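You operate a simulated robot arm through the tools that you are given. There is no shell and no other tool.

The job below is to be done with a simulated robot arm. You get a single attempt, and the scene is never put back.

## Task
Check the wiring seamer; if it shows GOOD, fit its head cover.
Fine: knob on, check, read, knob off; press the check button again and see DEAD before you touch the machine. If it showed FUSE, leave the head cover and draw out the fuse drawer. Don't drop the cover.

It is judged by the outcome, as a careful person would: the job done as asked, and still so three seconds after it is handed in. It fails if anything else is knocked over, pushed out of place, dropped, spilled or broken. Lids that push on must go on centred and level and be pressed home; caps that screw on are set level and turned clockwise until they are tight.

## Robot
A 7-joint arm with a two-finger parallel gripper, fixed in place. Base frame: the origin is at the foot of the arm, x ahead of it, y to its left, z up. Readings come in m, degrees, newtons and seconds.
Its first joint turns from -132.0 to 132.0 degrees. Payload 3.91 kg.
The TCP is the grasp point between the finger pads, 0.03 m short of the fingertips. In the tool frame z runs along the fingers and y along their closing line. The gripper opens to 0.11 m. The fingers are 0.02 m wide and 0.01 m thick; the gripper's body (0.048 by 0.112 m) begins 0.055 m behind the TCP.
Orientation is that of the tool frame in the base frame, as [roll, pitch, yaw] about the fixed x, y, z axes, in that order (R = Rz(yaw) Ry(pitch) Rx(roll)). With the fingers straight down and closing along the base's y, the tool's x points along the base's -x, its y along +y and its z along -z.

## Interface
- The arm moves only by the tool arm_command. Its argument "steps" is a list that holds one entry, the list of rows, each a list of 7 numbers: the turn, a rotation vector about the tool's x, y, z in degrees, then the shift along the tool's x, y, z in cm, then the opening, from 0 (shut) to 1 (fully open). In form: [[[ax, ay, az, dx, dy, dz, claw], ...]]. A call has 1 to 20 rows; each row is the pose to reach, as a shift and turn from the pose commanded when the call began, along the tool's axes at that moment. Each row takes 0.2 s and may step no farther than 0.05 m and 8.6 degrees from the row before; otherwise, or with a gripper value out of range, the whole call is refused. Where a pose cannot be reached the arm comes as near as it can. A force on the tool above 40 N (or 10 N above the force at the start of the call, whichever is more), or a blocked arm, ends the call early, and 0.2 s more pass. The fingers move at their own pace (about 0.108 m/s each) and stop on an object; they squeeze with about 24 N. The grip force told is the motor's: it shows also when the fingers shut on nothing. Time passes only in rows, and 0.2 s behind the last, so rows that repeat a pose let the fingers close. It gives the time, the measured TCP pose, the force on the tool (base axes), the opening and the grip force at its end, in the units of the frame above (readings bear some noise), with the torque about the TCP (base axes, N m) and any sound that the robot's microphone picked up.
- Cameras (640 x 400 px; columns grow to the right, rows downward): "scene" is fixed at [0.3983, -0.5004, 1.5359]; the picture's right is [0.71, 0.70, 0.00], its down [0.54, -0.54, -0.64] and it looks along [-0.45, 0.46, -0.77] (base axes); focal length 214 px, centre (320, 200). "wrist" rides on the gripper at [0.072, 0.017, -0.103] in the tool frame; the picture's right is [-0.23, 0.97, 0.00], its down [-0.76, -0.18, -0.62] and it looks along [-0.61, -0.14, 0.78] (tool axes); focal length 222 px, centre (320, 200). There is no depth. A picture from a camera that has moved, and an enlarged one, comes with that camera's place and axes in the base frame and with its lens.
- snapshot(camera): a new picture of that camera. It takes no simulated time.
- enlarge(camera, box): a new picture of the part [left, top, right, bottom] of that camera's present view, enlarged. It takes no simulated time.
- sign_off(): hands the job in; it is judged then, once.

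Nothing tells you positions but the pictures and the camera data. Unless the task says otherwise, let go and move clear before handing in.

The tools are called by a JSON object that holds its "op" and its "data". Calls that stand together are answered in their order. arm_command: Moves the arm, as the interface text tells. Its arguments: {"type":"object","properties":{"steps":{"type":"array"}},"required":["steps"]} The other tools are called the same way: snapshot (camera) takes a picture; enlarge (camera, box) takes an enlarged picture of a part of a camera's view; sign_off () hands the job in.

At the start:

```text
clock: 0.0
tool_pos: [0.2791, -0.4164, 1.5337]
orientation: [-179.9, 0.0, 180.0]
force: [-0.2, -0.2, 0.3]
ft_torque: [-0.05, 0.01, -0.01]
grip_width: 0.1101
grip_force: 0.1
```

scene: 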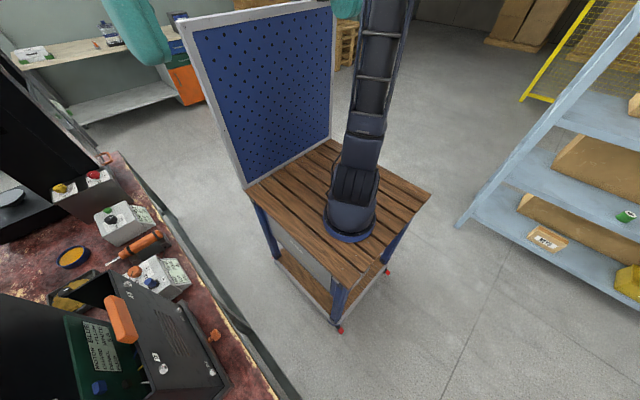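
wrist: 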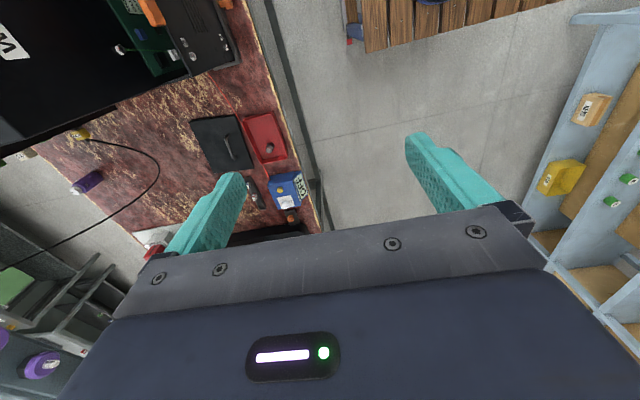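

I see a bench on the left of the scene picture with several machines and boxes, and the arm on its own trolley. I'll look closer before moving anything.

{"op": "enlarge", "data": {"camera": "scene", "box": [0, 140, 240, 290]}}

{"op": "enlarge", "data": {"camera": "scene", "box": [0, 250, 240, 400]}}

{"op": "enlarge", "data": {"camera": "wrist", "box": [0, 0, 320, 200]}}

{"op": "enlarge", "data": {"camera": "wrist", "box": [0, 100, 320, 300]}}

```text
2.67 times, centred on (120, 215) of scene
camera zoom: at [0.3983, -0.5004, 1.5359], right [0.71, 0.7, 0.0], down [0.54, -0.54, -0.64], along [-0.45, 0.46, -0.77], focal length 572 px, centre (853, 160)
```

zoom: 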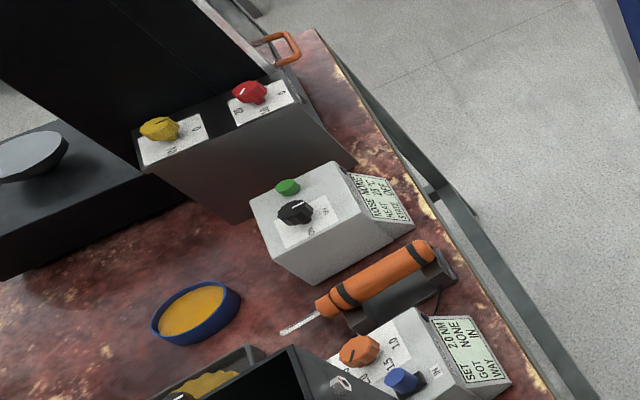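

```text
2.67 times, centred on (120, 325) of scene
camera zoom: at [0.3983, -0.5004, 1.5359], right [0.71, 0.7, 0.0], down [0.54, -0.54, -0.64], along [-0.45, 0.46, -0.77], focal length 572 px, centre (853, -133)
```

zoom: 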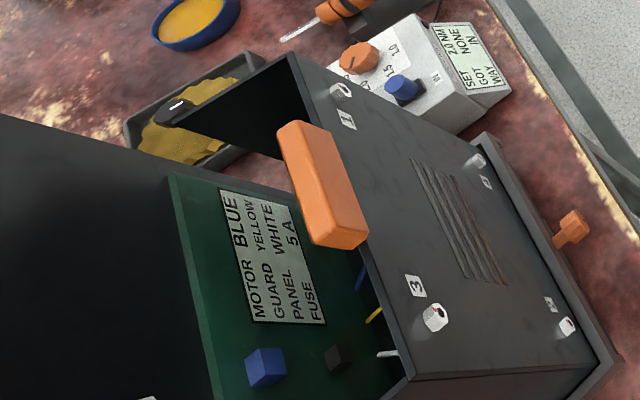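

```text
2.00 times, centred on (160, 100) of wrist
camera zoom: at [0.2078, -0.398, 1.6384], right [0.23, 0.97, 0.0], down [0.76, -0.18, 0.62], along [0.61, -0.14, -0.78], focal length 444 px, centre (640, 400)
```

zoom: 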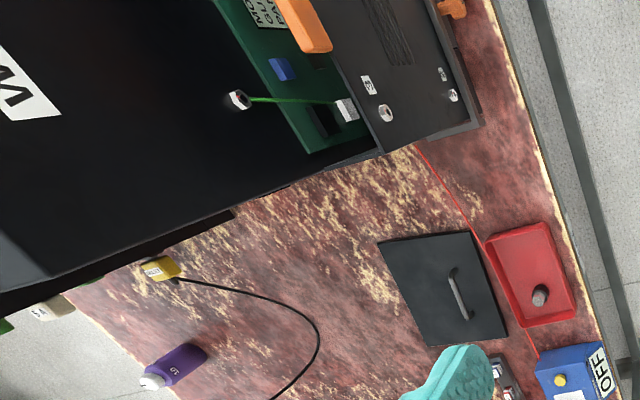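

```text
2.00 times, centred on (160, 200) of wrist
camera zoom: at [0.2078, -0.398, 1.6384], right [0.23, 0.97, 0.0], down [0.76, -0.18, 0.62], along [0.61, -0.14, -0.78], focal length 444 px, centre (640, 200)
```

zoom: 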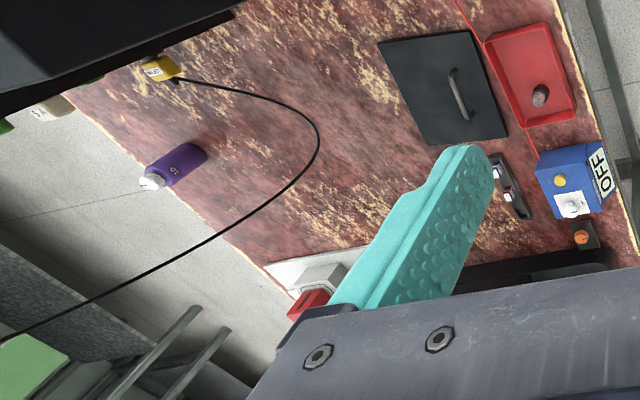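

The bench top seems to lie at about z 0.78 on the -y side, with a black machine open to a green board and small boxes around it. I'll enlarge more parts to find the labels before moving.

{"op": "enlarge", "data": {"camera": "wrist", "box": [180, 100, 340, 240]}}

{"op": "enlarge", "data": {"camera": "wrist", "box": [0, 0, 160, 100]}}

{"op": "enlarge", "data": {"camera": "wrist", "box": [120, 0, 280, 100]}}

{"op": "enlarge", "data": {"camera": "scene", "box": [0, 300, 160, 400]}}

{"op": "enlarge", "data": {"camera": "scene", "box": [240, 100, 480, 340]}}

{"op": "enlarge", "data": {"camera": "scene", "box": [80, 190, 200, 300]}}

```text
2.86 times, centred on (260, 170) of wrist
camera zoom: at [0.2078, -0.398, 1.6384], right [0.23, 0.97, 0.0], down [0.76, -0.18, 0.62], along [0.61, -0.14, -0.78], focal length 635 px, centre (491, 286)
```

zoom: 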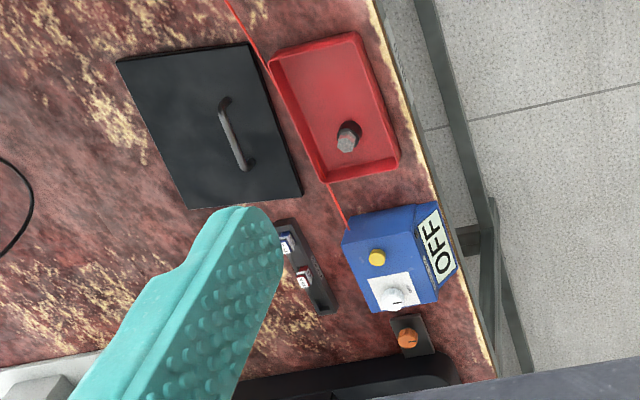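

```text
4.00 times, centred on (80, 50) of wrist
camera zoom: at [0.2078, -0.398, 1.6384], right [0.23, 0.97, 0.0], down [0.76, -0.18, 0.62], along [0.61, -0.14, -0.78], focal length 888 px, centre (1280, 800)
```

zoom: 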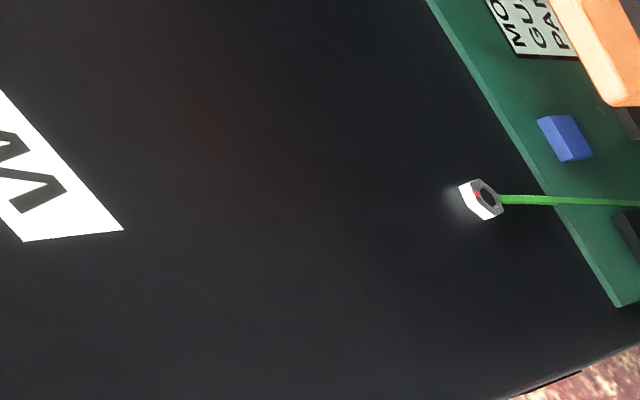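

```text
4.00 times, centred on (200, 50) of wrist
camera zoom: at [0.2078, -0.398, 1.6384], right [0.23, 0.97, 0.0], down [0.76, -0.18, 0.62], along [0.61, -0.14, -0.78], focal length 888 px, centre (800, 800)
```

zoom: 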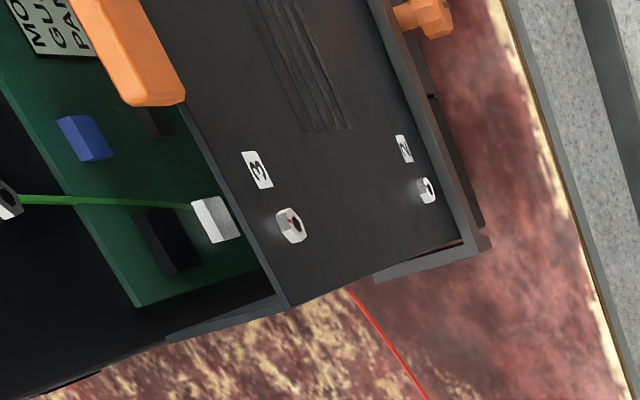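

```text
4.00 times, centred on (80, 350) of scene
camera zoom: at [0.3983, -0.5004, 1.5359], right [0.71, 0.7, 0.0], down [0.54, -0.54, -0.64], along [-0.45, 0.46, -0.77], focal length 858 px, centre (1280, -400)
```

zoom: 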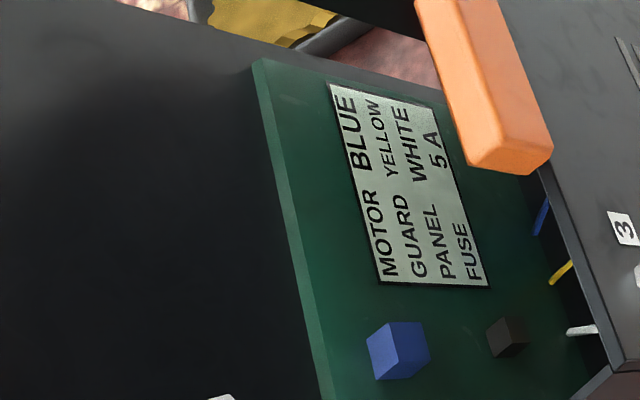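

```text
1.67 times, centred on (360, 220) of scene
camera zoom: at [0.3983, -0.5004, 1.5359], right [0.71, 0.7, 0.0], down [0.54, -0.54, -0.64], along [-0.45, 0.46, -0.77], focal length 358 px, centre (253, 167)
```

zoom: 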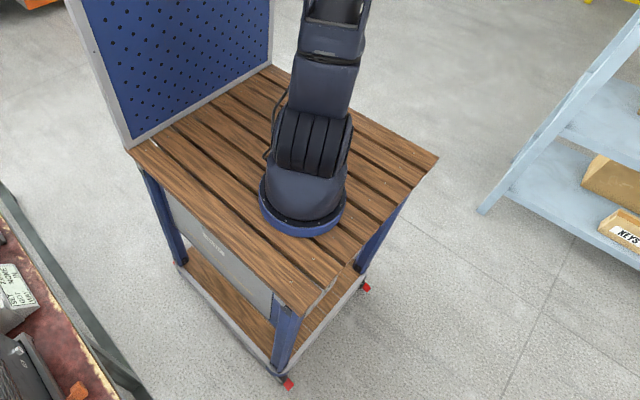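

```text
3.64 times, centred on (140, 245) of scene
camera zoom: at [0.3983, -0.5004, 1.5359], right [0.71, 0.7, 0.0], down [0.54, -0.54, -0.64], along [-0.45, 0.46, -0.77], focal length 780 px, centre (974, 36)
```

zoom: 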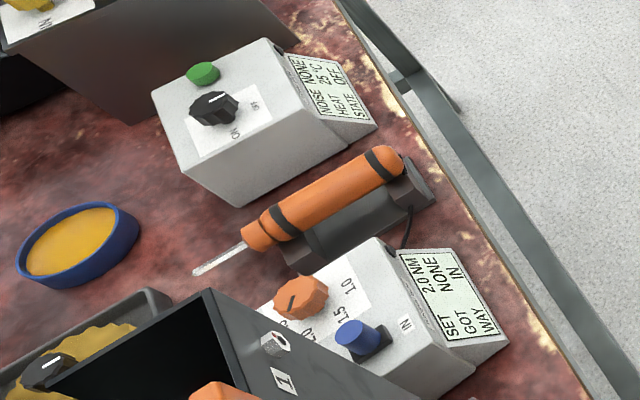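

The blue box showing OFF, wired by a red lead to the machine with the green board, looks like the checker; a black plate with a handle and a red tray with a knob lie beside it. I'll turn the wrist camera toward the bench for a better view.

{"op": "arm_command", "data": {"steps": [[[0, 0, 7.5, -1, 1, 1, 1], [0, 0, 15, -2, 2, 2, 1], [0, 0, 22.5, -3, 3, 3, 1], [0, 0, 30, -4, 4, 4, 1], [0, 0, 37.5, -5, 5, 5, 1], [0, 0, 45, -6, 6, 6, 1], [0, 0, 52.5, -7, 7, 7, 1], [0, 0, 60, -8, 8, 8, 1]]]}}

{"op": "snapshot", "data": {"camera": "wrist"}}

{"op": "snapshot", "data": {"camera": "scene"}}

```text
clock: 1.8
tool_pos: [0.3577, -0.3356, 1.4539]
orientation: [179.9, 0.0, 119.9]
force: [-0.3, 0.4, 0.2]
ft_torque: [0.01, -0.01, -0.01]
grip_width: 0.1101
grip_force: 0.0
```

```text
taken
camera wrist: at [0.3376, -0.2634, 1.5573], right [0.96, 0.29, 0.0], down [0.22, -0.75, 0.62], along [0.18, -0.6, -0.78], focal length 222 px, centre (320, 200)
```

wrist: 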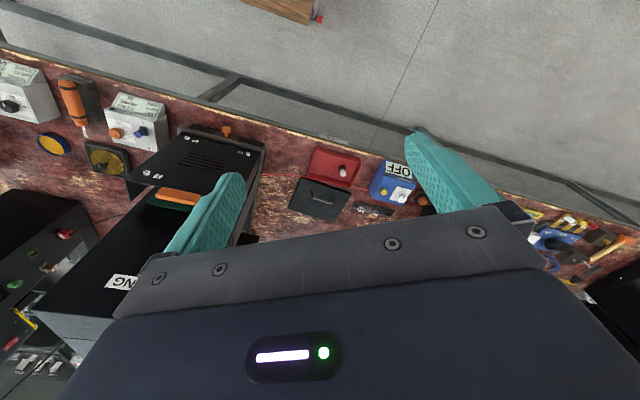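

```text
taken
```

scene: 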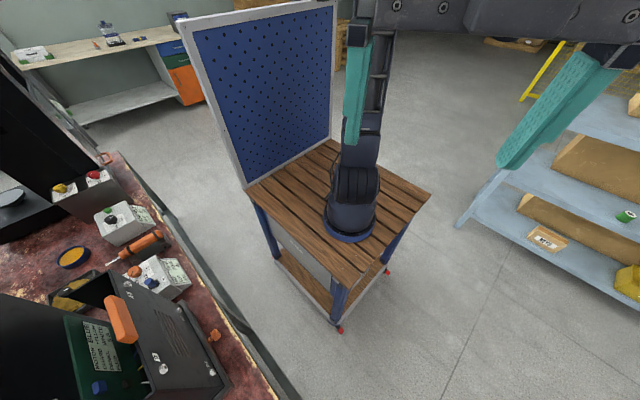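

The view is upside down (bench front edge at the top), and a big black machine carries a label ending in "ING". I'll enlarge this view.

{"op": "enlarge", "data": {"camera": "wrist", "box": [0, 50, 270, 220]}}

{"op": "enlarge", "data": {"camera": "wrist", "box": [0, 200, 160, 400]}}

{"op": "enlarge", "data": {"camera": "wrist", "box": [240, 120, 440, 240]}}

{"op": "enlarge", "data": {"camera": "wrist", "box": [500, 150, 640, 300]}}

```text
2.35 times, centred on (135, 135) of wrist
camera zoom: at [0.3376, -0.2634, 1.5573], right [0.96, 0.29, 0.0], down [0.22, -0.75, 0.62], along [0.18, -0.6, -0.78], focal length 523 px, centre (755, 353)
```

zoom: 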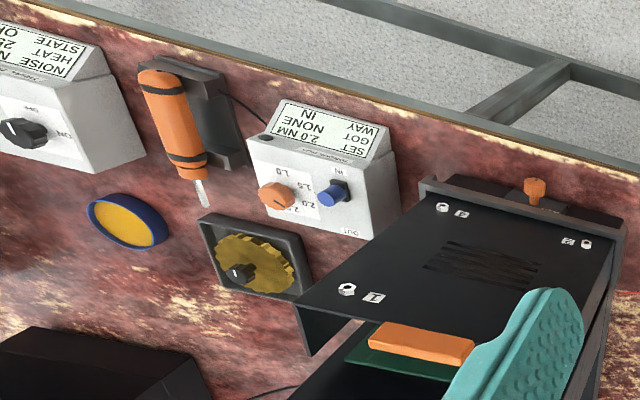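

```text
2.00 times, centred on (80, 300) of wrist
camera zoom: at [0.3376, -0.2634, 1.5573], right [0.96, 0.29, 0.0], down [0.22, -0.75, 0.62], along [0.18, -0.6, -0.78], focal length 444 px, centre (800, 0)
```

zoom: 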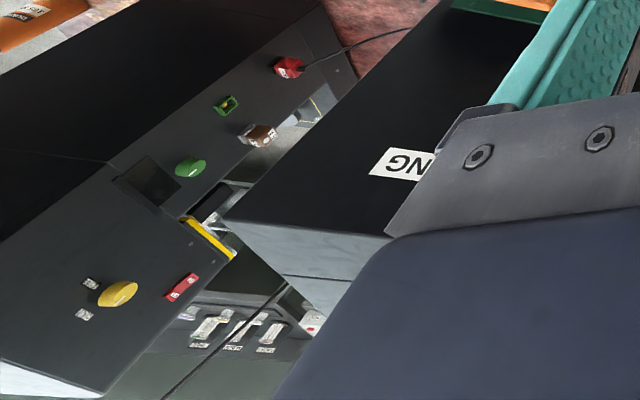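

```text
3.20 times, centred on (340, 180) of wrist
camera zoom: at [0.3376, -0.2634, 1.5573], right [0.96, 0.29, 0.0], down [0.22, -0.75, 0.62], along [0.18, -0.6, -0.78], focal length 711 px, centre (256, 264)
```

zoom: 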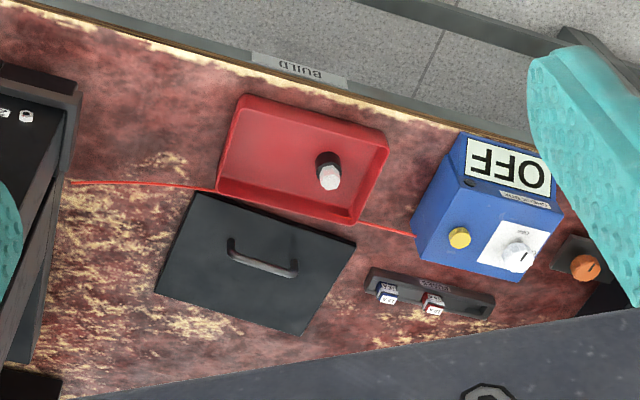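

```text
2.67 times, centred on (570, 225) of wrist
camera zoom: at [0.3376, -0.2634, 1.5573], right [0.96, 0.29, 0.0], down [0.22, -0.75, 0.62], along [0.18, -0.6, -0.78], focal length 592 px, centre (-347, 133)
```

zoom: 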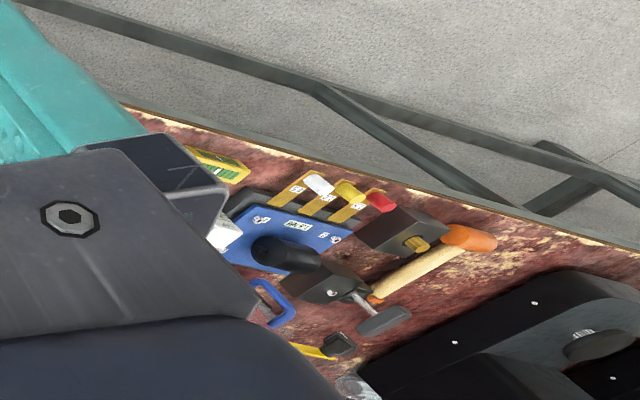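

I read a "BUILD" plate on the bench edge, a "FUSES" rack, the checker (OFF) with a yellow button and white dial, and the plate with a handle. I'll move to look straight at the black machine.

{"op": "arm_command", "data": {"steps": [[[0, 0, 5, 1.2, -4.25, 0, 1], [0, 0, 10, 2.4, -8.5, 0, 1], [0, 0, 15, 3.7, -12.7, 0, 1], [0, 0, 20, 4.9, -17, 0, 1], [0, 0, 25, 6.1, -21.2, 0, 1], [0, 0, 30, 7.4, -25.5, 0, 1]]]}}

{"op": "snapshot", "data": {"camera": "wrist"}}

{"op": "enlarge", "data": {"camera": "wrist", "box": [200, 60, 440, 220]}}

```text
clock: 3.2
tool_pos: [0.1002, -0.4016, 1.4556]
orientation: [180.0, 0.0, 90.0]
force: [0.1, -0.5, -0.9]
ft_torque: [0.01, 0.02, 0.01]
grip_width: 0.1098
grip_force: 0.0
```

```text
taken
camera wrist: at [0.1178, -0.3279, 1.5598], right [0.97, -0.23, 0.0], down [-0.18, -0.76, 0.62], along [-0.14, -0.61, -0.78], focal length 222 px, centre (320, 200)
```

wrist: 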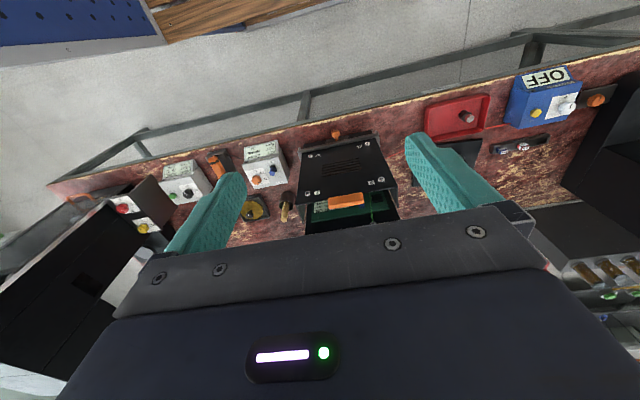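

```text
2.50 times, centred on (320, 140) of wrist
camera zoom: at [0.1178, -0.3279, 1.5598], right [0.97, -0.23, 0.0], down [-0.18, -0.76, 0.62], along [-0.14, -0.61, -0.78], focal length 555 px, centre (320, 350)
```

zoom: 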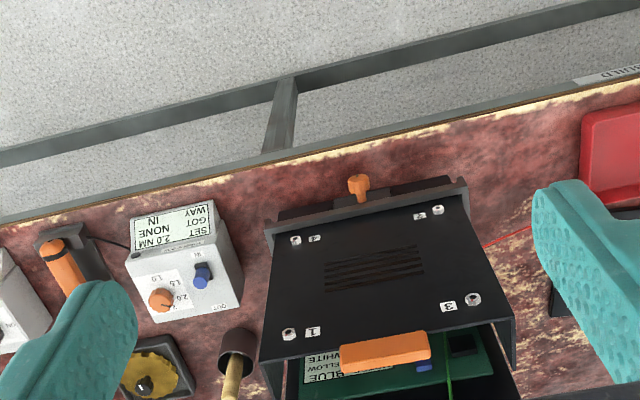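

I see the machine: front housing with four numbered screws, an orange latch or handle, and an orange knob at the front. I'll move further over it to look down into it.

{"op": "arm_command", "data": {"steps": [[[0, 0, 0, -4.5, 0, 0, 1], [0, 0, 0, -9, 0, 0, 1], [0, 0, 0, -13.5, 0, 0, 1], [0, 0, 0, -18, 0, 0, 1], [0, 0, 0, -22.5, 0, 0, 1], [0, 0, 0, -27, 0, 0, 1]]]}}

{"op": "snapshot", "data": {"camera": "wrist"}}

{"op": "enlarge", "data": {"camera": "wrist", "box": [200, 0, 440, 220]}}

```text
clock: 4.6
tool_pos: [0.1004, -0.6702, 1.455]
orientation: [179.8, 0.0, 90.0]
force: [-0.9, 0.2, 0.6]
ft_torque: [-0.12, -0.02, 0.01]
grip_width: 0.1099
grip_force: 0.0
```

```text
taken
camera wrist: at [0.1181, -0.5968, 1.5603], right [0.97, -0.23, 0.0], down [-0.18, -0.76, 0.62], along [-0.14, -0.61, -0.78], focal length 222 px, centre (320, 200)
```

wrist: 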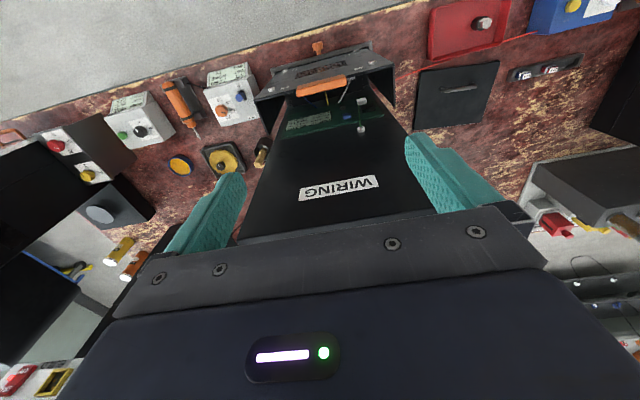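

```text
1.82 times, centred on (320, 110) of wrist
camera zoom: at [0.1181, -0.5968, 1.5603], right [0.97, -0.23, 0.0], down [-0.18, -0.76, 0.62], along [-0.14, -0.61, -0.78], focal length 404 px, centre (320, 364)
```

zoom: 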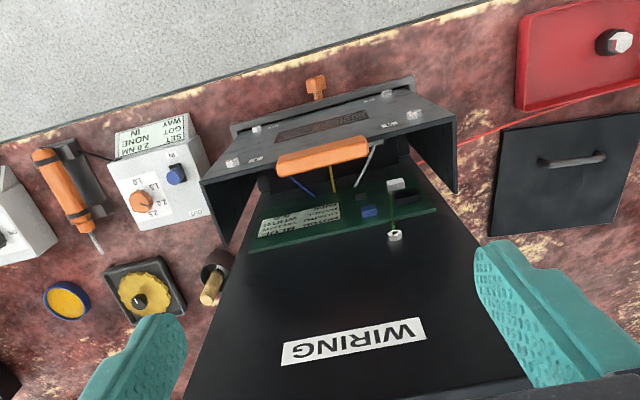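

The long black machine is labelled WIRING. Next I'll look closely at the blue checker on the right to read its label.

{"op": "arm_command", "data": {"steps": [[[0, 0, 0, 4, 0, 2, 1], [0, 0, 0, 8, 0, 4, 1], [0, 0, 0, 12, 0, 6, 1], [0, 0, 0, 16, 0, 8, 1], [0, 0, 0, 20, 0, 10, 1], [0, 0, 0, 24, 0, 12, 1], [0, 0, 0, 28, 0, 14, 1], [0, 0, 0, 29, 4, 16, 1], [0, 0, 0, 29, 8.5, 18, 1], [0, 0, 0, 29, 13, 20, 1]]]}}

{"op": "arm_command", "data": {"steps": [[[0, 0, 0, 0, 4.5, 0.5, 1], [0, 0, 0, 0, 9, 1, 1], [0, 0, 0, 0, 13.5, 1.5, 1], [0, 0, 0, 0, 18, 2, 1], [0, 0, 0, 0, 22.5, 2.5, 1], [0, 0, 0, 0, 27, 3, 1], [0, 0, 0, 0, 31.5, 3.5, 1], [0, 0, 0, 0, 36, 4, 1], [0, 0, 0, 0, 40.5, 4.5, 1], [0, 0, 0, 0, 45, 5, 1], [0, 0, 0, 0, 49.5, 5, 1], [0, 0, 0, 0, 54, 5, 1], [0, 0, 0, 0, 58, 5, 1]]]}}

{"op": "snapshot", "data": {"camera": "wrist"}}

```text
clock: 6.8
tool_pos: [0.2298, -0.3776, 1.2543]
orientation: [179.9, 0.0, 90.0]
force: [-0.4, 0.4, 0.8]
ft_torque: [-0.04, -0.01, -0.02]
grip_width: 0.1101
grip_force: 0.1
```

```text
clock: 9.6
tool_pos: [0.8128, -0.3794, 1.2046]
orientation: [179.9, 0.0, 89.9]
force: [-0.4, -0.3, 1.3]
ft_torque: [0.0, -0.02, -0.05]
grip_width: 0.1102
grip_force: 0.0
```

```text
taken
camera wrist: at [0.8307, -0.3063, 1.3084], right [0.97, -0.23, 0.0], down [-0.18, -0.76, 0.62], along [-0.14, -0.61, -0.78], focal length 222 px, centre (320, 200)
```

wrist: 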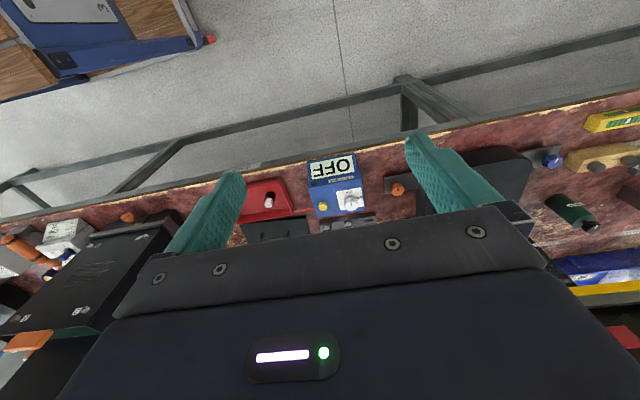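

{"op": "enlarge", "data": {"camera": "wrist", "box": [235, 140, 425, 240]}}

{"op": "enlarge", "data": {"camera": "wrist", "box": [300, 140, 380, 220]}}

{"op": "snapshot", "data": {"camera": "scene"}}

```text
3.37 times, centred on (330, 190) of wrist
camera zoom: at [0.8307, -0.3063, 1.3084], right [0.97, -0.23, 0.0], down [-0.18, -0.76, 0.62], along [-0.14, -0.61, -0.78], focal length 748 px, centre (286, 234)
```

zoom: 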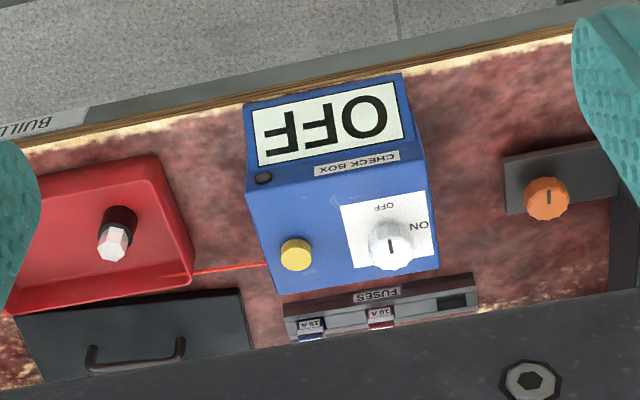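

```text
5.00 times, centred on (340, 180) of wrist
camera zoom: at [0.8307, -0.3063, 1.3084], right [0.97, -0.23, 0.0], down [-0.18, -0.76, 0.62], along [-0.14, -0.61, -0.78], focal length 1111 px, centre (220, 300)
```

zoom: 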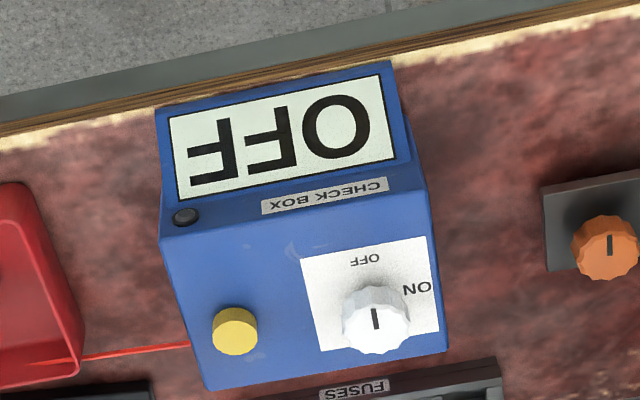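

```text
taken
```

scene: 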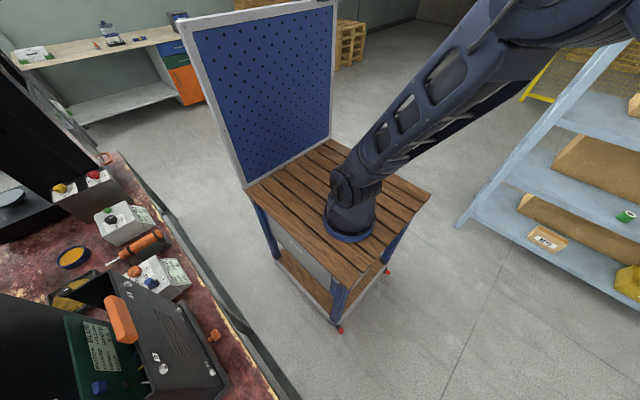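

This is the CHECK BOX: yellow button, white knob at OFF, display OFF, and a red lead to the WIRING machine. From triangulation the WIRING machine is upright (front panel at y≈-0.67, z 0.83–1.1), so I'll tilt the camera to see it from the front.

{"op": "arm_command", "data": {"steps": [[[0, -3, 0, 0, -4.4, -1, 1], [0, -6, 0, 0, -8.8, -2, 1], [0, -9, 0, 0, -13.2, -3, 1], [0, -12, 0, 0, -17.6, -4, 1], [0, -15, 0, 0, -22, -5, 1], [0, -18, 0, 0, -26.4, -6, 1], [0, -21, 0, 0, -30.8, -7, 1], [0, -24, 0, 0, -35.2, -8, 1], [0, -27, 0, 0, -39.6, -9, 1], [0, -30, 0, 0, -44, -10, 1], [0, -33, 0, 0, -48.4, -11.5, 1], [0, -36, 0, -1, -52.8, -13, 1], [0, -38, 0, -2, -57, -14, 1], [0, -40, 0, -2, -61, -14.5, 1]]]}}

{"op": "snapshot", "data": {"camera": "wrist"}}

{"op": "enlarge", "data": {"camera": "wrist", "box": [220, 0, 430, 210]}}

{"op": "enlarge", "data": {"camera": "wrist", "box": [0, 0, 240, 200]}}

{"op": "enlarge", "data": {"camera": "wrist", "box": [400, 0, 640, 200]}}

```text
clock: 12.6
tool_pos: [0.2017, -0.3986, 1.3519]
orientation: [-179.9, 40.0, 90.1]
force: [0.4, 0.4, 0.4]
ft_torque: [0.0, 0.05, -0.01]
grip_width: 0.11
grip_force: 0.1
```

```text
taken
camera wrist: at [0.2193, -0.2757, 1.3843], right [0.97, -0.17, 0.15], down [-0.18, -0.18, 0.97], along [-0.14, -0.97, -0.21], focal length 222 px, centre (320, 200)
```

wrist: 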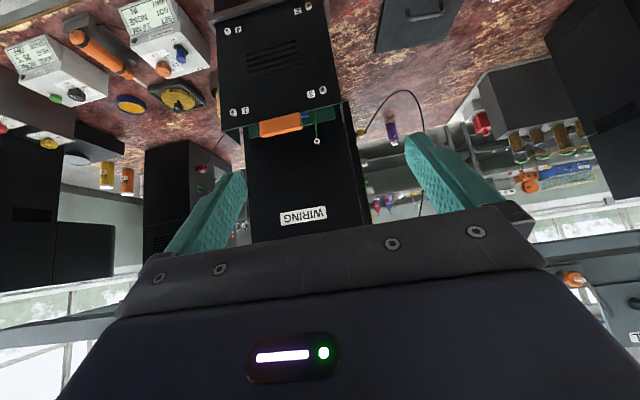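

```text
1.90 times, centred on (325, 105) of wrist
camera zoom: at [0.2193, -0.2757, 1.3843], right [0.97, -0.17, 0.15], down [-0.18, -0.18, 0.97], along [-0.14, -0.97, -0.21], focal length 423 px, centre (310, 381)
```

zoom: 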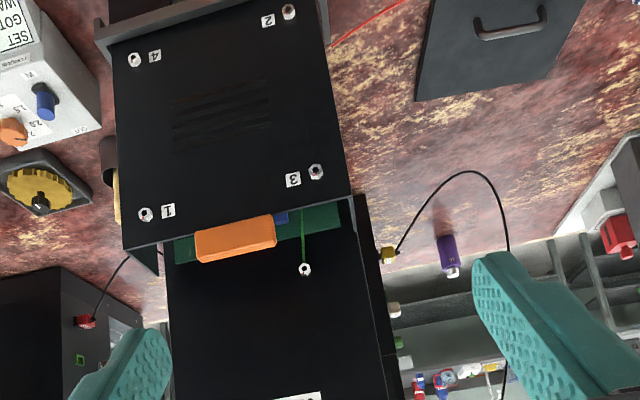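

```text
2.00 times, centred on (120, 100) of wrist
camera zoom: at [0.2193, -0.2757, 1.3843], right [0.97, -0.17, 0.15], down [-0.18, -0.18, 0.97], along [-0.14, -0.97, -0.21], focal length 444 px, centre (720, 400)
```

zoom: 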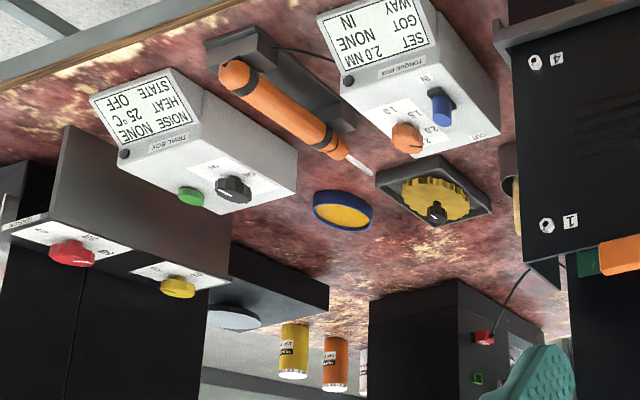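

```text
2.00 times, centred on (520, 100) of wrist
camera zoom: at [0.2193, -0.2757, 1.3843], right [0.97, -0.17, 0.15], down [-0.18, -0.18, 0.97], along [-0.14, -0.97, -0.21], focal length 444 px, centre (-80, 400)
```

zoom: 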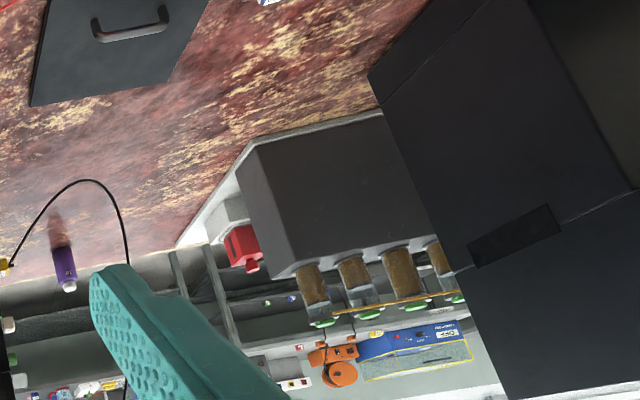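

I now take the bench surface to be at z≈0.72, with the black plate's centre near (0.53,-0.91). The machine is an upright column with an open front housing, so I'll look from just above into that opening to see where a cover belongs.

{"op": "arm_command", "data": {"steps": [[[0, 6.67, 0, -1.4, -1.33, 2.25, 1], [0, 13.3, 0, -2.8, -2.67, 4.5, 1], [0, 20, 0, -4.15, -4, 6.75, 1], [0, 26.7, 0, -5.5, -5.33, 9, 1], [0, 33.3, 0, -6.9, -6.67, 11.2, 1], [0, 40, 0, -8.3, -8, 13.5, 1]]]}}

{"op": "snapshot", "data": {"camera": "wrist"}}

{"op": "enlarge", "data": {"camera": "wrist", "box": [220, 60, 420, 220]}}

```text
clock: 14.0
tool_pos: [0.1197, -0.548, 1.3013]
orientation: [179.8, 0.0, 90.1]
force: [-2.2, 0.5, 0.7]
ft_torque: [-0.06, -0.04, 0.02]
grip_width: 0.1101
grip_force: 0.1
```

```text
taken
camera wrist: at [0.137, -0.4751, 1.4049], right [0.97, -0.23, 0.0], down [-0.18, -0.76, 0.62], along [-0.14, -0.61, -0.78], focal length 222 px, centre (320, 200)
```

wrist: 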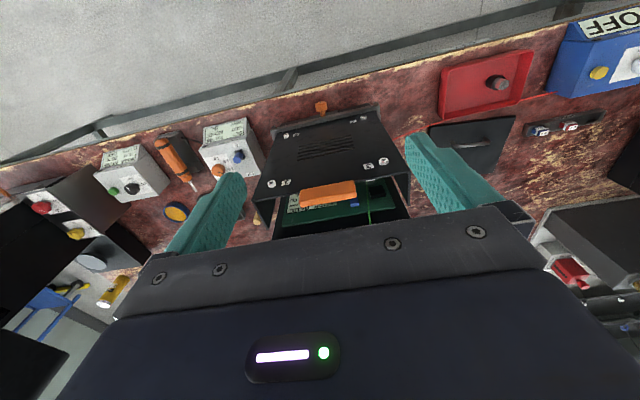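

```text
2.50 times, centred on (320, 140) of wrist
camera zoom: at [0.137, -0.4751, 1.4049], right [0.97, -0.23, 0.0], down [-0.18, -0.76, 0.62], along [-0.14, -0.61, -0.78], focal length 555 px, centre (320, 350)
```

zoom: 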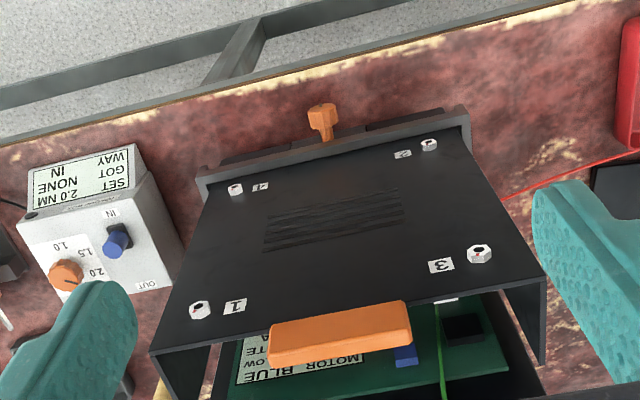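

The front housing seems to be a box held by screws 1–4 with an orange handle on top; the loose black plate is the other candidate. I'll survey the rest of the bench on the right before deciding.

{"op": "arm_command", "data": {"steps": [[[0, 0, 0, 4.5, 0, 0, 1], [0, 0, 0, 9, 0, 0, 1], [0, 0, 0, 13.5, 2, 0, 1], [0, 0, 0, 18, 4, 0, 1], [0, 0, 0, 20, 8, 0, 1], [0, 0, 0, 20, 12.5, 0, 1], [0, 0, 0, 20, 17, 0, 1], [0, 0, 0, 20, 21.5, 0, 1], [0, 0, 0, 20, 26, 0, 1], [0, 0, 0, 20, 30.5, 0, 1], [0, 0, 0, 20, 35, 0, 1], [0, 0, 0, 20, 39.5, 0, 1], [0, 0, 0, 20, 44, 0, 1], [0, 0, 0, 20, 48.5, -2, 1], [0, 0, 0, 20, 53, -4, 1], [0, 0, 0, 20, 57, -6, 1], [0, 0, 0, 18, 60, -9, 1], [0, 0, 0, 14, 62, -12, 1]]]}}

{"op": "snapshot", "data": {"camera": "wrist"}}

{"op": "enlarge", "data": {"camera": "wrist", "box": [400, 60, 640, 260]}}

{"op": "enlarge", "data": {"camera": "wrist", "box": [180, 60, 420, 220]}}

```text
refused: row 18 steps farther than a row can; nothing moved
```

```text
taken
camera wrist: at [0.137, -0.4751, 1.4049], right [0.97, -0.23, 0.0], down [-0.18, -0.76, 0.62], along [-0.14, -0.61, -0.78], focal length 222 px, centre (320, 200)
```

wrist: 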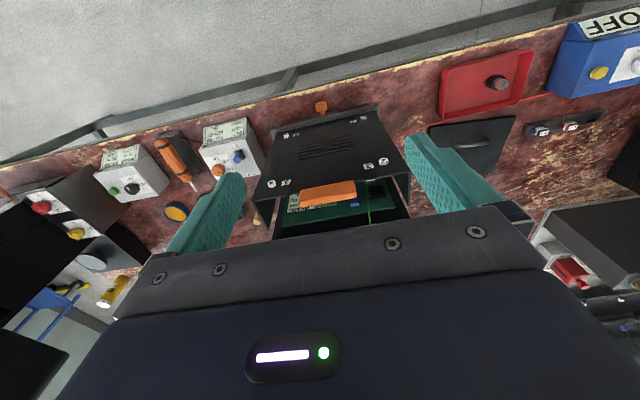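

```text
2.00 times, centred on (520, 160) of wrist
camera zoom: at [0.137, -0.4751, 1.4049], right [0.97, -0.23, 0.0], down [-0.18, -0.76, 0.62], along [-0.14, -0.61, -0.78], focal length 444 px, centre (-80, 280)
```

zoom: 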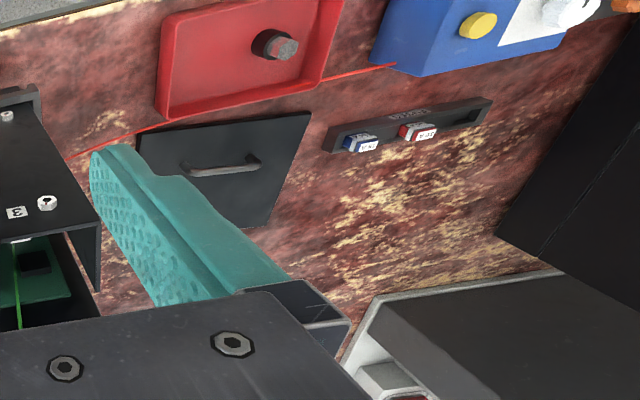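

```text
2.50 times, centred on (300, 140) of wrist
camera zoom: at [0.137, -0.4751, 1.4049], right [0.97, -0.23, 0.0], down [-0.18, -0.76, 0.62], along [-0.14, -0.61, -0.78], focal length 555 px, centre (370, 350)
```

zoom: 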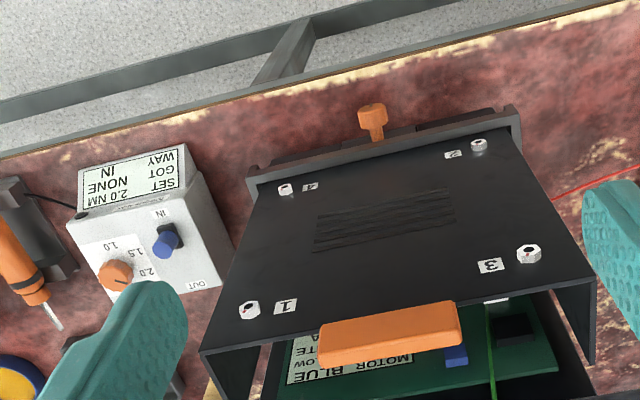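

One row was too long, so nothing moved. I'll resend with smaller steps.

{"op": "arm_command", "data": {"steps": [[[0, 0, 0, 4.5, 0, 0, 1], [0, 0, 0, 9, 0, 0, 1], [0, 0, 0, 13.5, 2, 0, 1], [0, 0, 0, 18, 4, 0, 1], [0, 0, 0, 20, 8, 0, 1], [0, 0, 0, 20, 12.5, 0, 1], [0, 0, 0, 20, 17, 0, 1], [0, 0, 0, 20, 21.5, 0, 1], [0, 0, 0, 20, 26, 0, 1], [0, 0, 0, 20, 30.5, 0, 1], [0, 0, 0, 20, 35, 0, 1], [0, 0, 0, 20, 39.5, 0, 1], [0, 0, 0, 20, 44, 0, 1], [0, 0, 0, 20, 48.5, -2, 1], [0, 0, 0, 20, 53, -4, 1], [0, 0, 0, 20, 57, -6, 1], [0, 0, 0, 18, 60, -9, 1], [0, 0, 0, 15, 62, -11, 1]]]}}

{"op": "snapshot", "data": {"camera": "wrist"}}

{"op": "enlarge", "data": {"camera": "wrist", "box": [400, 60, 640, 260]}}

{"op": "enlarge", "data": {"camera": "wrist", "box": [180, 60, 420, 220]}}

```text
clock: 17.8
tool_pos: [0.7407, -0.4006, 1.4131]
orientation: [180.0, 0.0, 90.1]
force: [-0.6, 0.3, 0.7]
ft_torque: [0.0, -0.03, 0.03]
grip_width: 0.1101
grip_force: 0.0
```

```text
taken
camera wrist: at [0.7589, -0.3272, 1.5163], right [0.97, -0.23, 0.0], down [-0.18, -0.76, 0.62], along [-0.14, -0.61, -0.78], focal length 222 px, centre (320, 200)
```

wrist: 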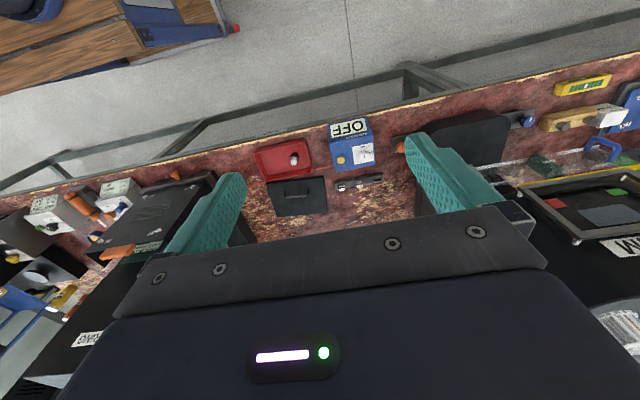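

```text
2.00 times, centred on (520, 160) of wrist
camera zoom: at [0.7589, -0.3272, 1.5163], right [0.97, -0.23, 0.0], down [-0.18, -0.76, 0.62], along [-0.14, -0.61, -0.78], focal length 444 px, centre (-80, 280)
```

zoom: 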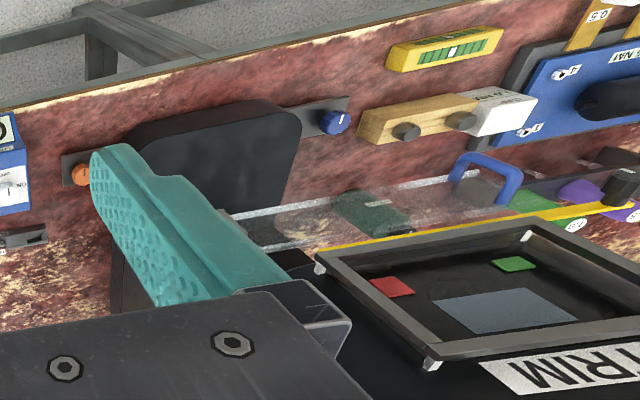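

```text
2.50 times, centred on (300, 140) of wrist
camera zoom: at [0.7589, -0.3272, 1.5163], right [0.97, -0.23, 0.0], down [-0.18, -0.76, 0.62], along [-0.14, -0.61, -0.78], focal length 555 px, centre (370, 350)
```

zoom: 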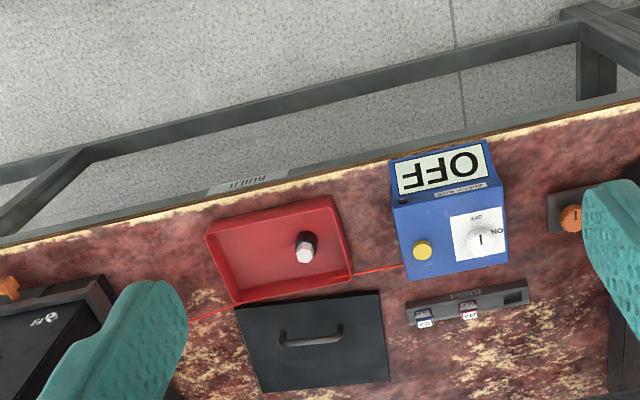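

A further machine on the right is labelled TRIM, so each column seems to be a named seamer and ours is the one marked WIRING. I'll look at the machine on the right and the plate in more detail to be sure of which cover belongs to it.

{"op": "arm_command", "data": {"steps": [[[0, 0, -5, 0, 0, 0, 1], [0, 0, -10, 0, 0, 0, 1], [0, 0, -15, 0, 0, 0, 1], [0, 0, -20, 0, 0, 0, 1], [0, 0, -25, 0, 0, 0, 1], [0, 0, -30, 0, 0, 0, 1], [0, 0, -35, 0, 0, 0, 1], [0, 0, -40, 0, 0, 0, 1]]]}}

{"op": "snapshot", "data": {"camera": "wrist"}}

{"op": "enlarge", "data": {"camera": "wrist", "box": [220, 60, 460, 240]}}

{"op": "enlarge", "data": {"camera": "wrist", "box": [440, 60, 640, 300]}}

{"op": "enlarge", "data": {"camera": "wrist", "box": [0, 80, 240, 300]}}

```text
clock: 19.6
tool_pos: [0.7415, -0.4, 1.409]
orientation: [180.0, 0.0, 130.1]
force: [0.3, 0.8, 0.3]
ft_torque: [0.0, 0.01, 0.04]
grip_width: 0.11
grip_force: 0.0
```

```text
taken
camera wrist: at [0.7088, -0.3324, 1.5136], right [0.89, 0.45, 0.0], down [0.35, -0.7, 0.62], along [0.28, -0.56, -0.78], focal length 222 px, centre (320, 200)
```

wrist: 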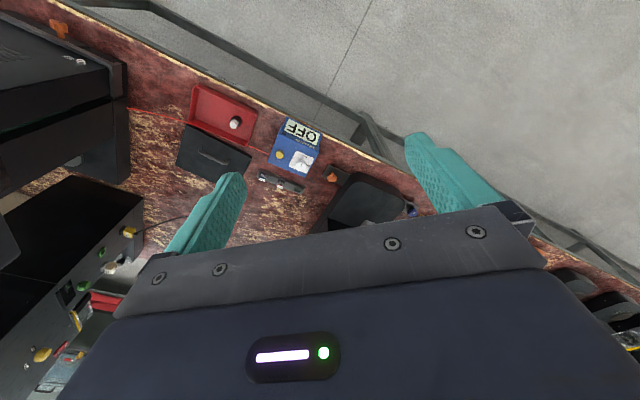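

```text
2.22 times, centred on (340, 150) of wrist
camera zoom: at [0.7088, -0.3324, 1.5136], right [0.89, 0.45, 0.0], down [0.35, -0.7, 0.62], along [0.28, -0.56, -0.78], focal length 494 px, centre (276, 311)
```

zoom: 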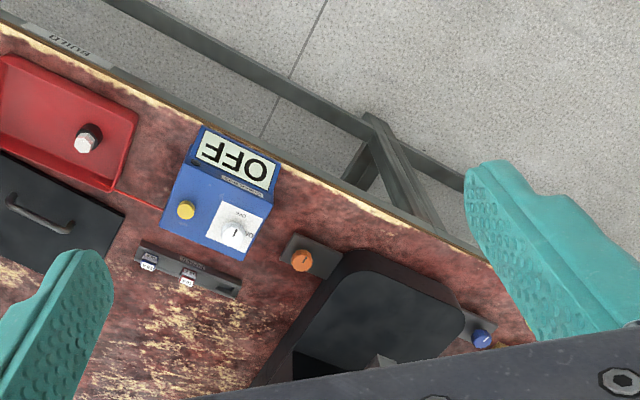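

```text
1.67 times, centred on (540, 180) of wrist
camera zoom: at [0.7088, -0.3324, 1.5136], right [0.89, 0.45, 0.0], down [0.35, -0.7, 0.62], along [0.28, -0.56, -0.78], focal length 370 px, centre (-47, 233)
```

zoom: 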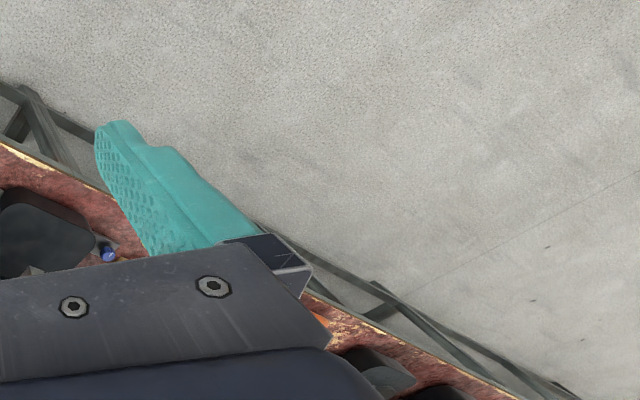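

```text
1.82 times, centred on (120, 190) of wrist
camera zoom: at [0.7088, -0.3324, 1.5136], right [0.89, 0.45, 0.0], down [0.35, -0.7, 0.62], along [0.28, -0.56, -0.78], focal length 404 px, centre (684, 218)
```

zoom: 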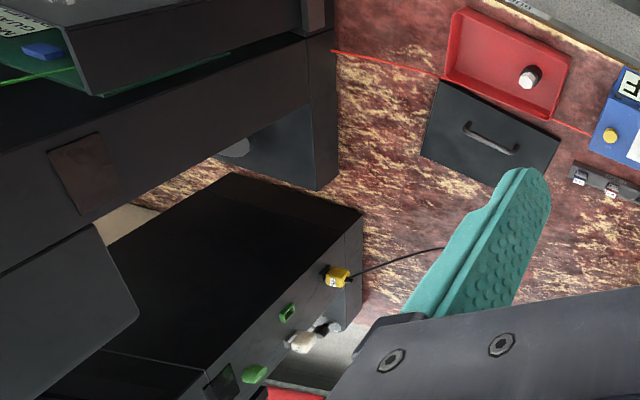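

I can see the WIRING column from its side here: there is a base, a gap with a disc, and the protruding housing. I'll take a proper side view.

{"op": "arm_command", "data": {"steps": [[[0, 0, 7.75, 0.9, -1.3, 0.9, 1], [0, 0, 15.5, 1.8, -2.6, 1.8, 1], [0, 0, 23.2, 2.7, -3.9, 2.7, 1], [0, 0, 31, 3.6, -5.2, 3.6, 1], [0, 0, 38.7, 4.5, -6.6, 4.6, 1], [0, 0, 46.5, 5.3, -7.9, 5.5, 1], [0, 0, 54.2, 6.2, -9.2, 6.4, 1], [0, 0, 62, 7.1, -10.5, 7.3, 1], [0, 0, 69.7, 8, -11.8, 8.2, 1], [0, 0, 77.5, 8.9, -13.1, 9.1, 1], [0, 0, 85.2, 9.8, -14.4, 10, 1], [0, 0, 93, 10.7, -15.8, 11, 1]]]}}

{"op": "snapshot", "data": {"camera": "wrist"}}

{"op": "enlarge", "data": {"camera": "wrist", "box": [160, 40, 480, 240]}}

```text
clock: 22.2
tool_pos: [0.5542, -0.4184, 1.2984]
orientation: [179.9, 0.0, 36.9]
force: [-0.4, 0.4, -0.4]
ft_torque: [0.0, -0.01, -0.02]
grip_width: 0.11
grip_force: 0.0
```

```text
taken
camera wrist: at [0.6216, -0.3884, 1.4032], right [0.4, -0.91, 0.0], down [-0.72, -0.32, 0.62], along [-0.57, -0.25, -0.78], focal length 222 px, centre (320, 200)
```

wrist: 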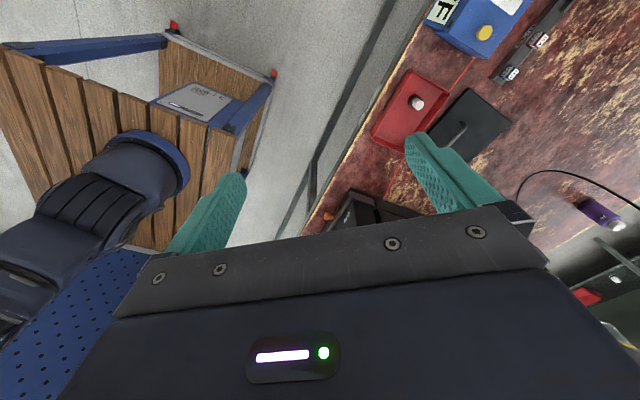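

```text
2.00 times, centred on (320, 140) of wrist
camera zoom: at [0.6216, -0.3884, 1.4032], right [0.4, -0.91, 0.0], down [-0.72, -0.32, 0.62], along [-0.57, -0.25, -0.78], focal length 444 px, centre (320, 320)
```

zoom: 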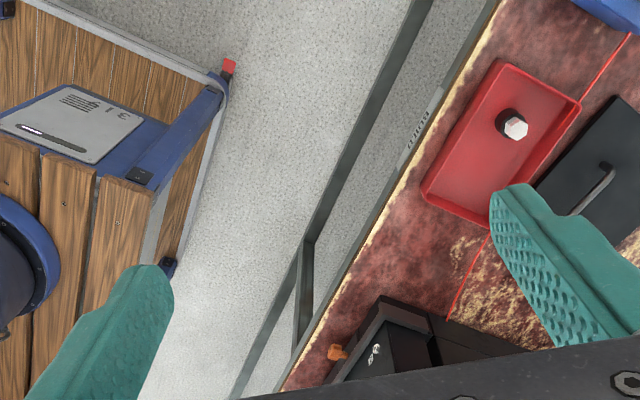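

The machine is at the lower edge of this view. I'll tilt the camera up toward it.

{"op": "arm_command", "data": {"steps": [[[0, -7, 0, 0, 0, 0, 1], [0, -14, 0, 0, 0, 0, 1], [0, -21, 0, 0, 0, 0, 1], [0, -28, 0, 0, 0, 0, 1], [0, -35, 0, 0, 0, 0, 1], [0, -40, 0, 0, 0, 0, 1]]]}}

{"op": "snapshot", "data": {"camera": "wrist"}}

{"op": "enlarge", "data": {"camera": "wrist", "box": [240, 0, 440, 220]}}

```text
clock: 23.6
tool_pos: [0.5531, -0.4178, 1.2995]
orientation: [179.9, 40.1, 37.1]
force: [-0.4, -0.3, 0.4]
ft_torque: [0.01, 0.01, 0.04]
grip_width: 0.11
grip_force: 0.1
```

```text
taken
camera wrist: at [0.6607, -0.3579, 1.3326], right [0.45, -0.88, 0.15], down [-0.25, 0.03, 0.97], along [-0.86, -0.47, -0.21], focal length 222 px, centre (320, 200)
```

wrist: 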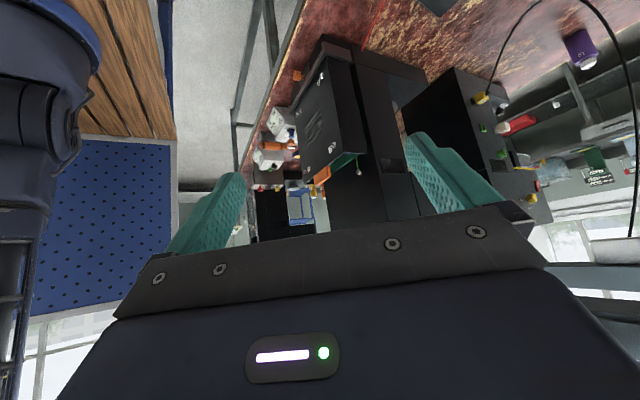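

```text
1.82 times, centred on (340, 110) of wrist
camera zoom: at [0.6607, -0.3579, 1.3326], right [0.45, -0.88, 0.15], down [-0.25, 0.03, 0.97], along [-0.86, -0.47, -0.21], focal length 404 px, centre (284, 364)
```

zoom: 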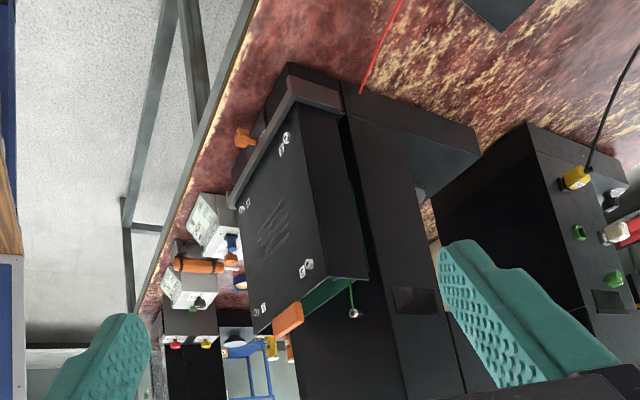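

The housing stands on a ledge in front of a tall column. The loose plate is about 0.245 × 0.205 m, the same width as the machine, so I want to see the column's top, which may be the open head.

{"op": "arm_command", "data": {"steps": [[[0, 6.67, 0, -2.7, 0, -3.2, 1], [0, 13.3, 0, -5.4, 0, -6.4, 1], [0, 20, 0, -8.1, 0, -9.6, 1], [0, 26.7, 0, -10.8, 0, -12.8, 1], [0, 33.3, 0, -13.5, 0, -16, 1], [0, 40, 0, -16.1, 0, -19.2, 1], [0, 40, 0, -18.6, 0, -22.2, 1], [0, 40, 0, -21.2, 0, -25.3, 1]]]}}

{"op": "arm_command", "data": {"steps": [[[0, 0, -7.5, 0, 0, -2.0, 1], [0, 0, -15, 0, 0, -4, 1], [0, 0, -22.5, 0, 0, -6, 1], [0, 0, -30, 0, 0, -8, 1], [0, 0, -37.5, 0, 0, -10, 1], [0, 0, -45, 0, 0, -12, 1], [0, 0, -53, 0, 0, -13, 1]]]}}

{"op": "snapshot", "data": {"camera": "wrist"}}

```text
clock: 25.4
tool_pos: [0.5529, -0.4182, 1.6307]
orientation: [-180.0, 0.0, 37.0]
force: [-0.7, 0.0, 0.7]
ft_torque: [0.01, -0.01, 0.04]
grip_width: 0.11
grip_force: 0.0
```

```text
clock: 27.0
tool_pos: [0.5397, -0.402, 1.6483]
orientation: [178.4, 1.2, 90.0]
force: [0.3, 0.5, -0.6]
ft_torque: [0.01, 0.03, -0.02]
grip_width: 0.1101
grip_force: 0.1
out of reach, approached as far as the arm can: row 1, 2, 3, 4, 5, 6, 7
```

```text
taken
camera wrist: at [0.5547, -0.3256, 1.7513], right [0.97, -0.22, 0.03], down [-0.19, -0.75, 0.63], along [-0.12, -0.62, -0.77], focal length 222 px, centre (320, 200)
```

wrist: 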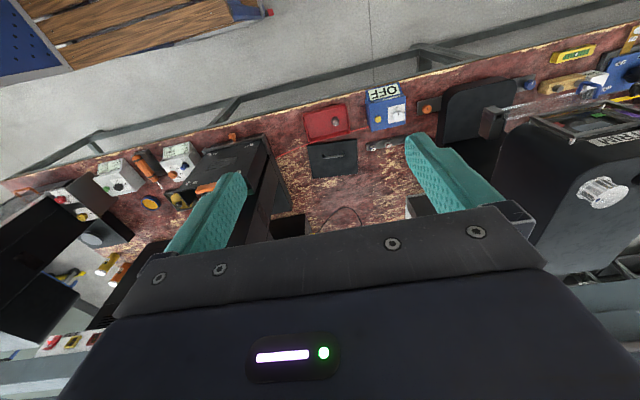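

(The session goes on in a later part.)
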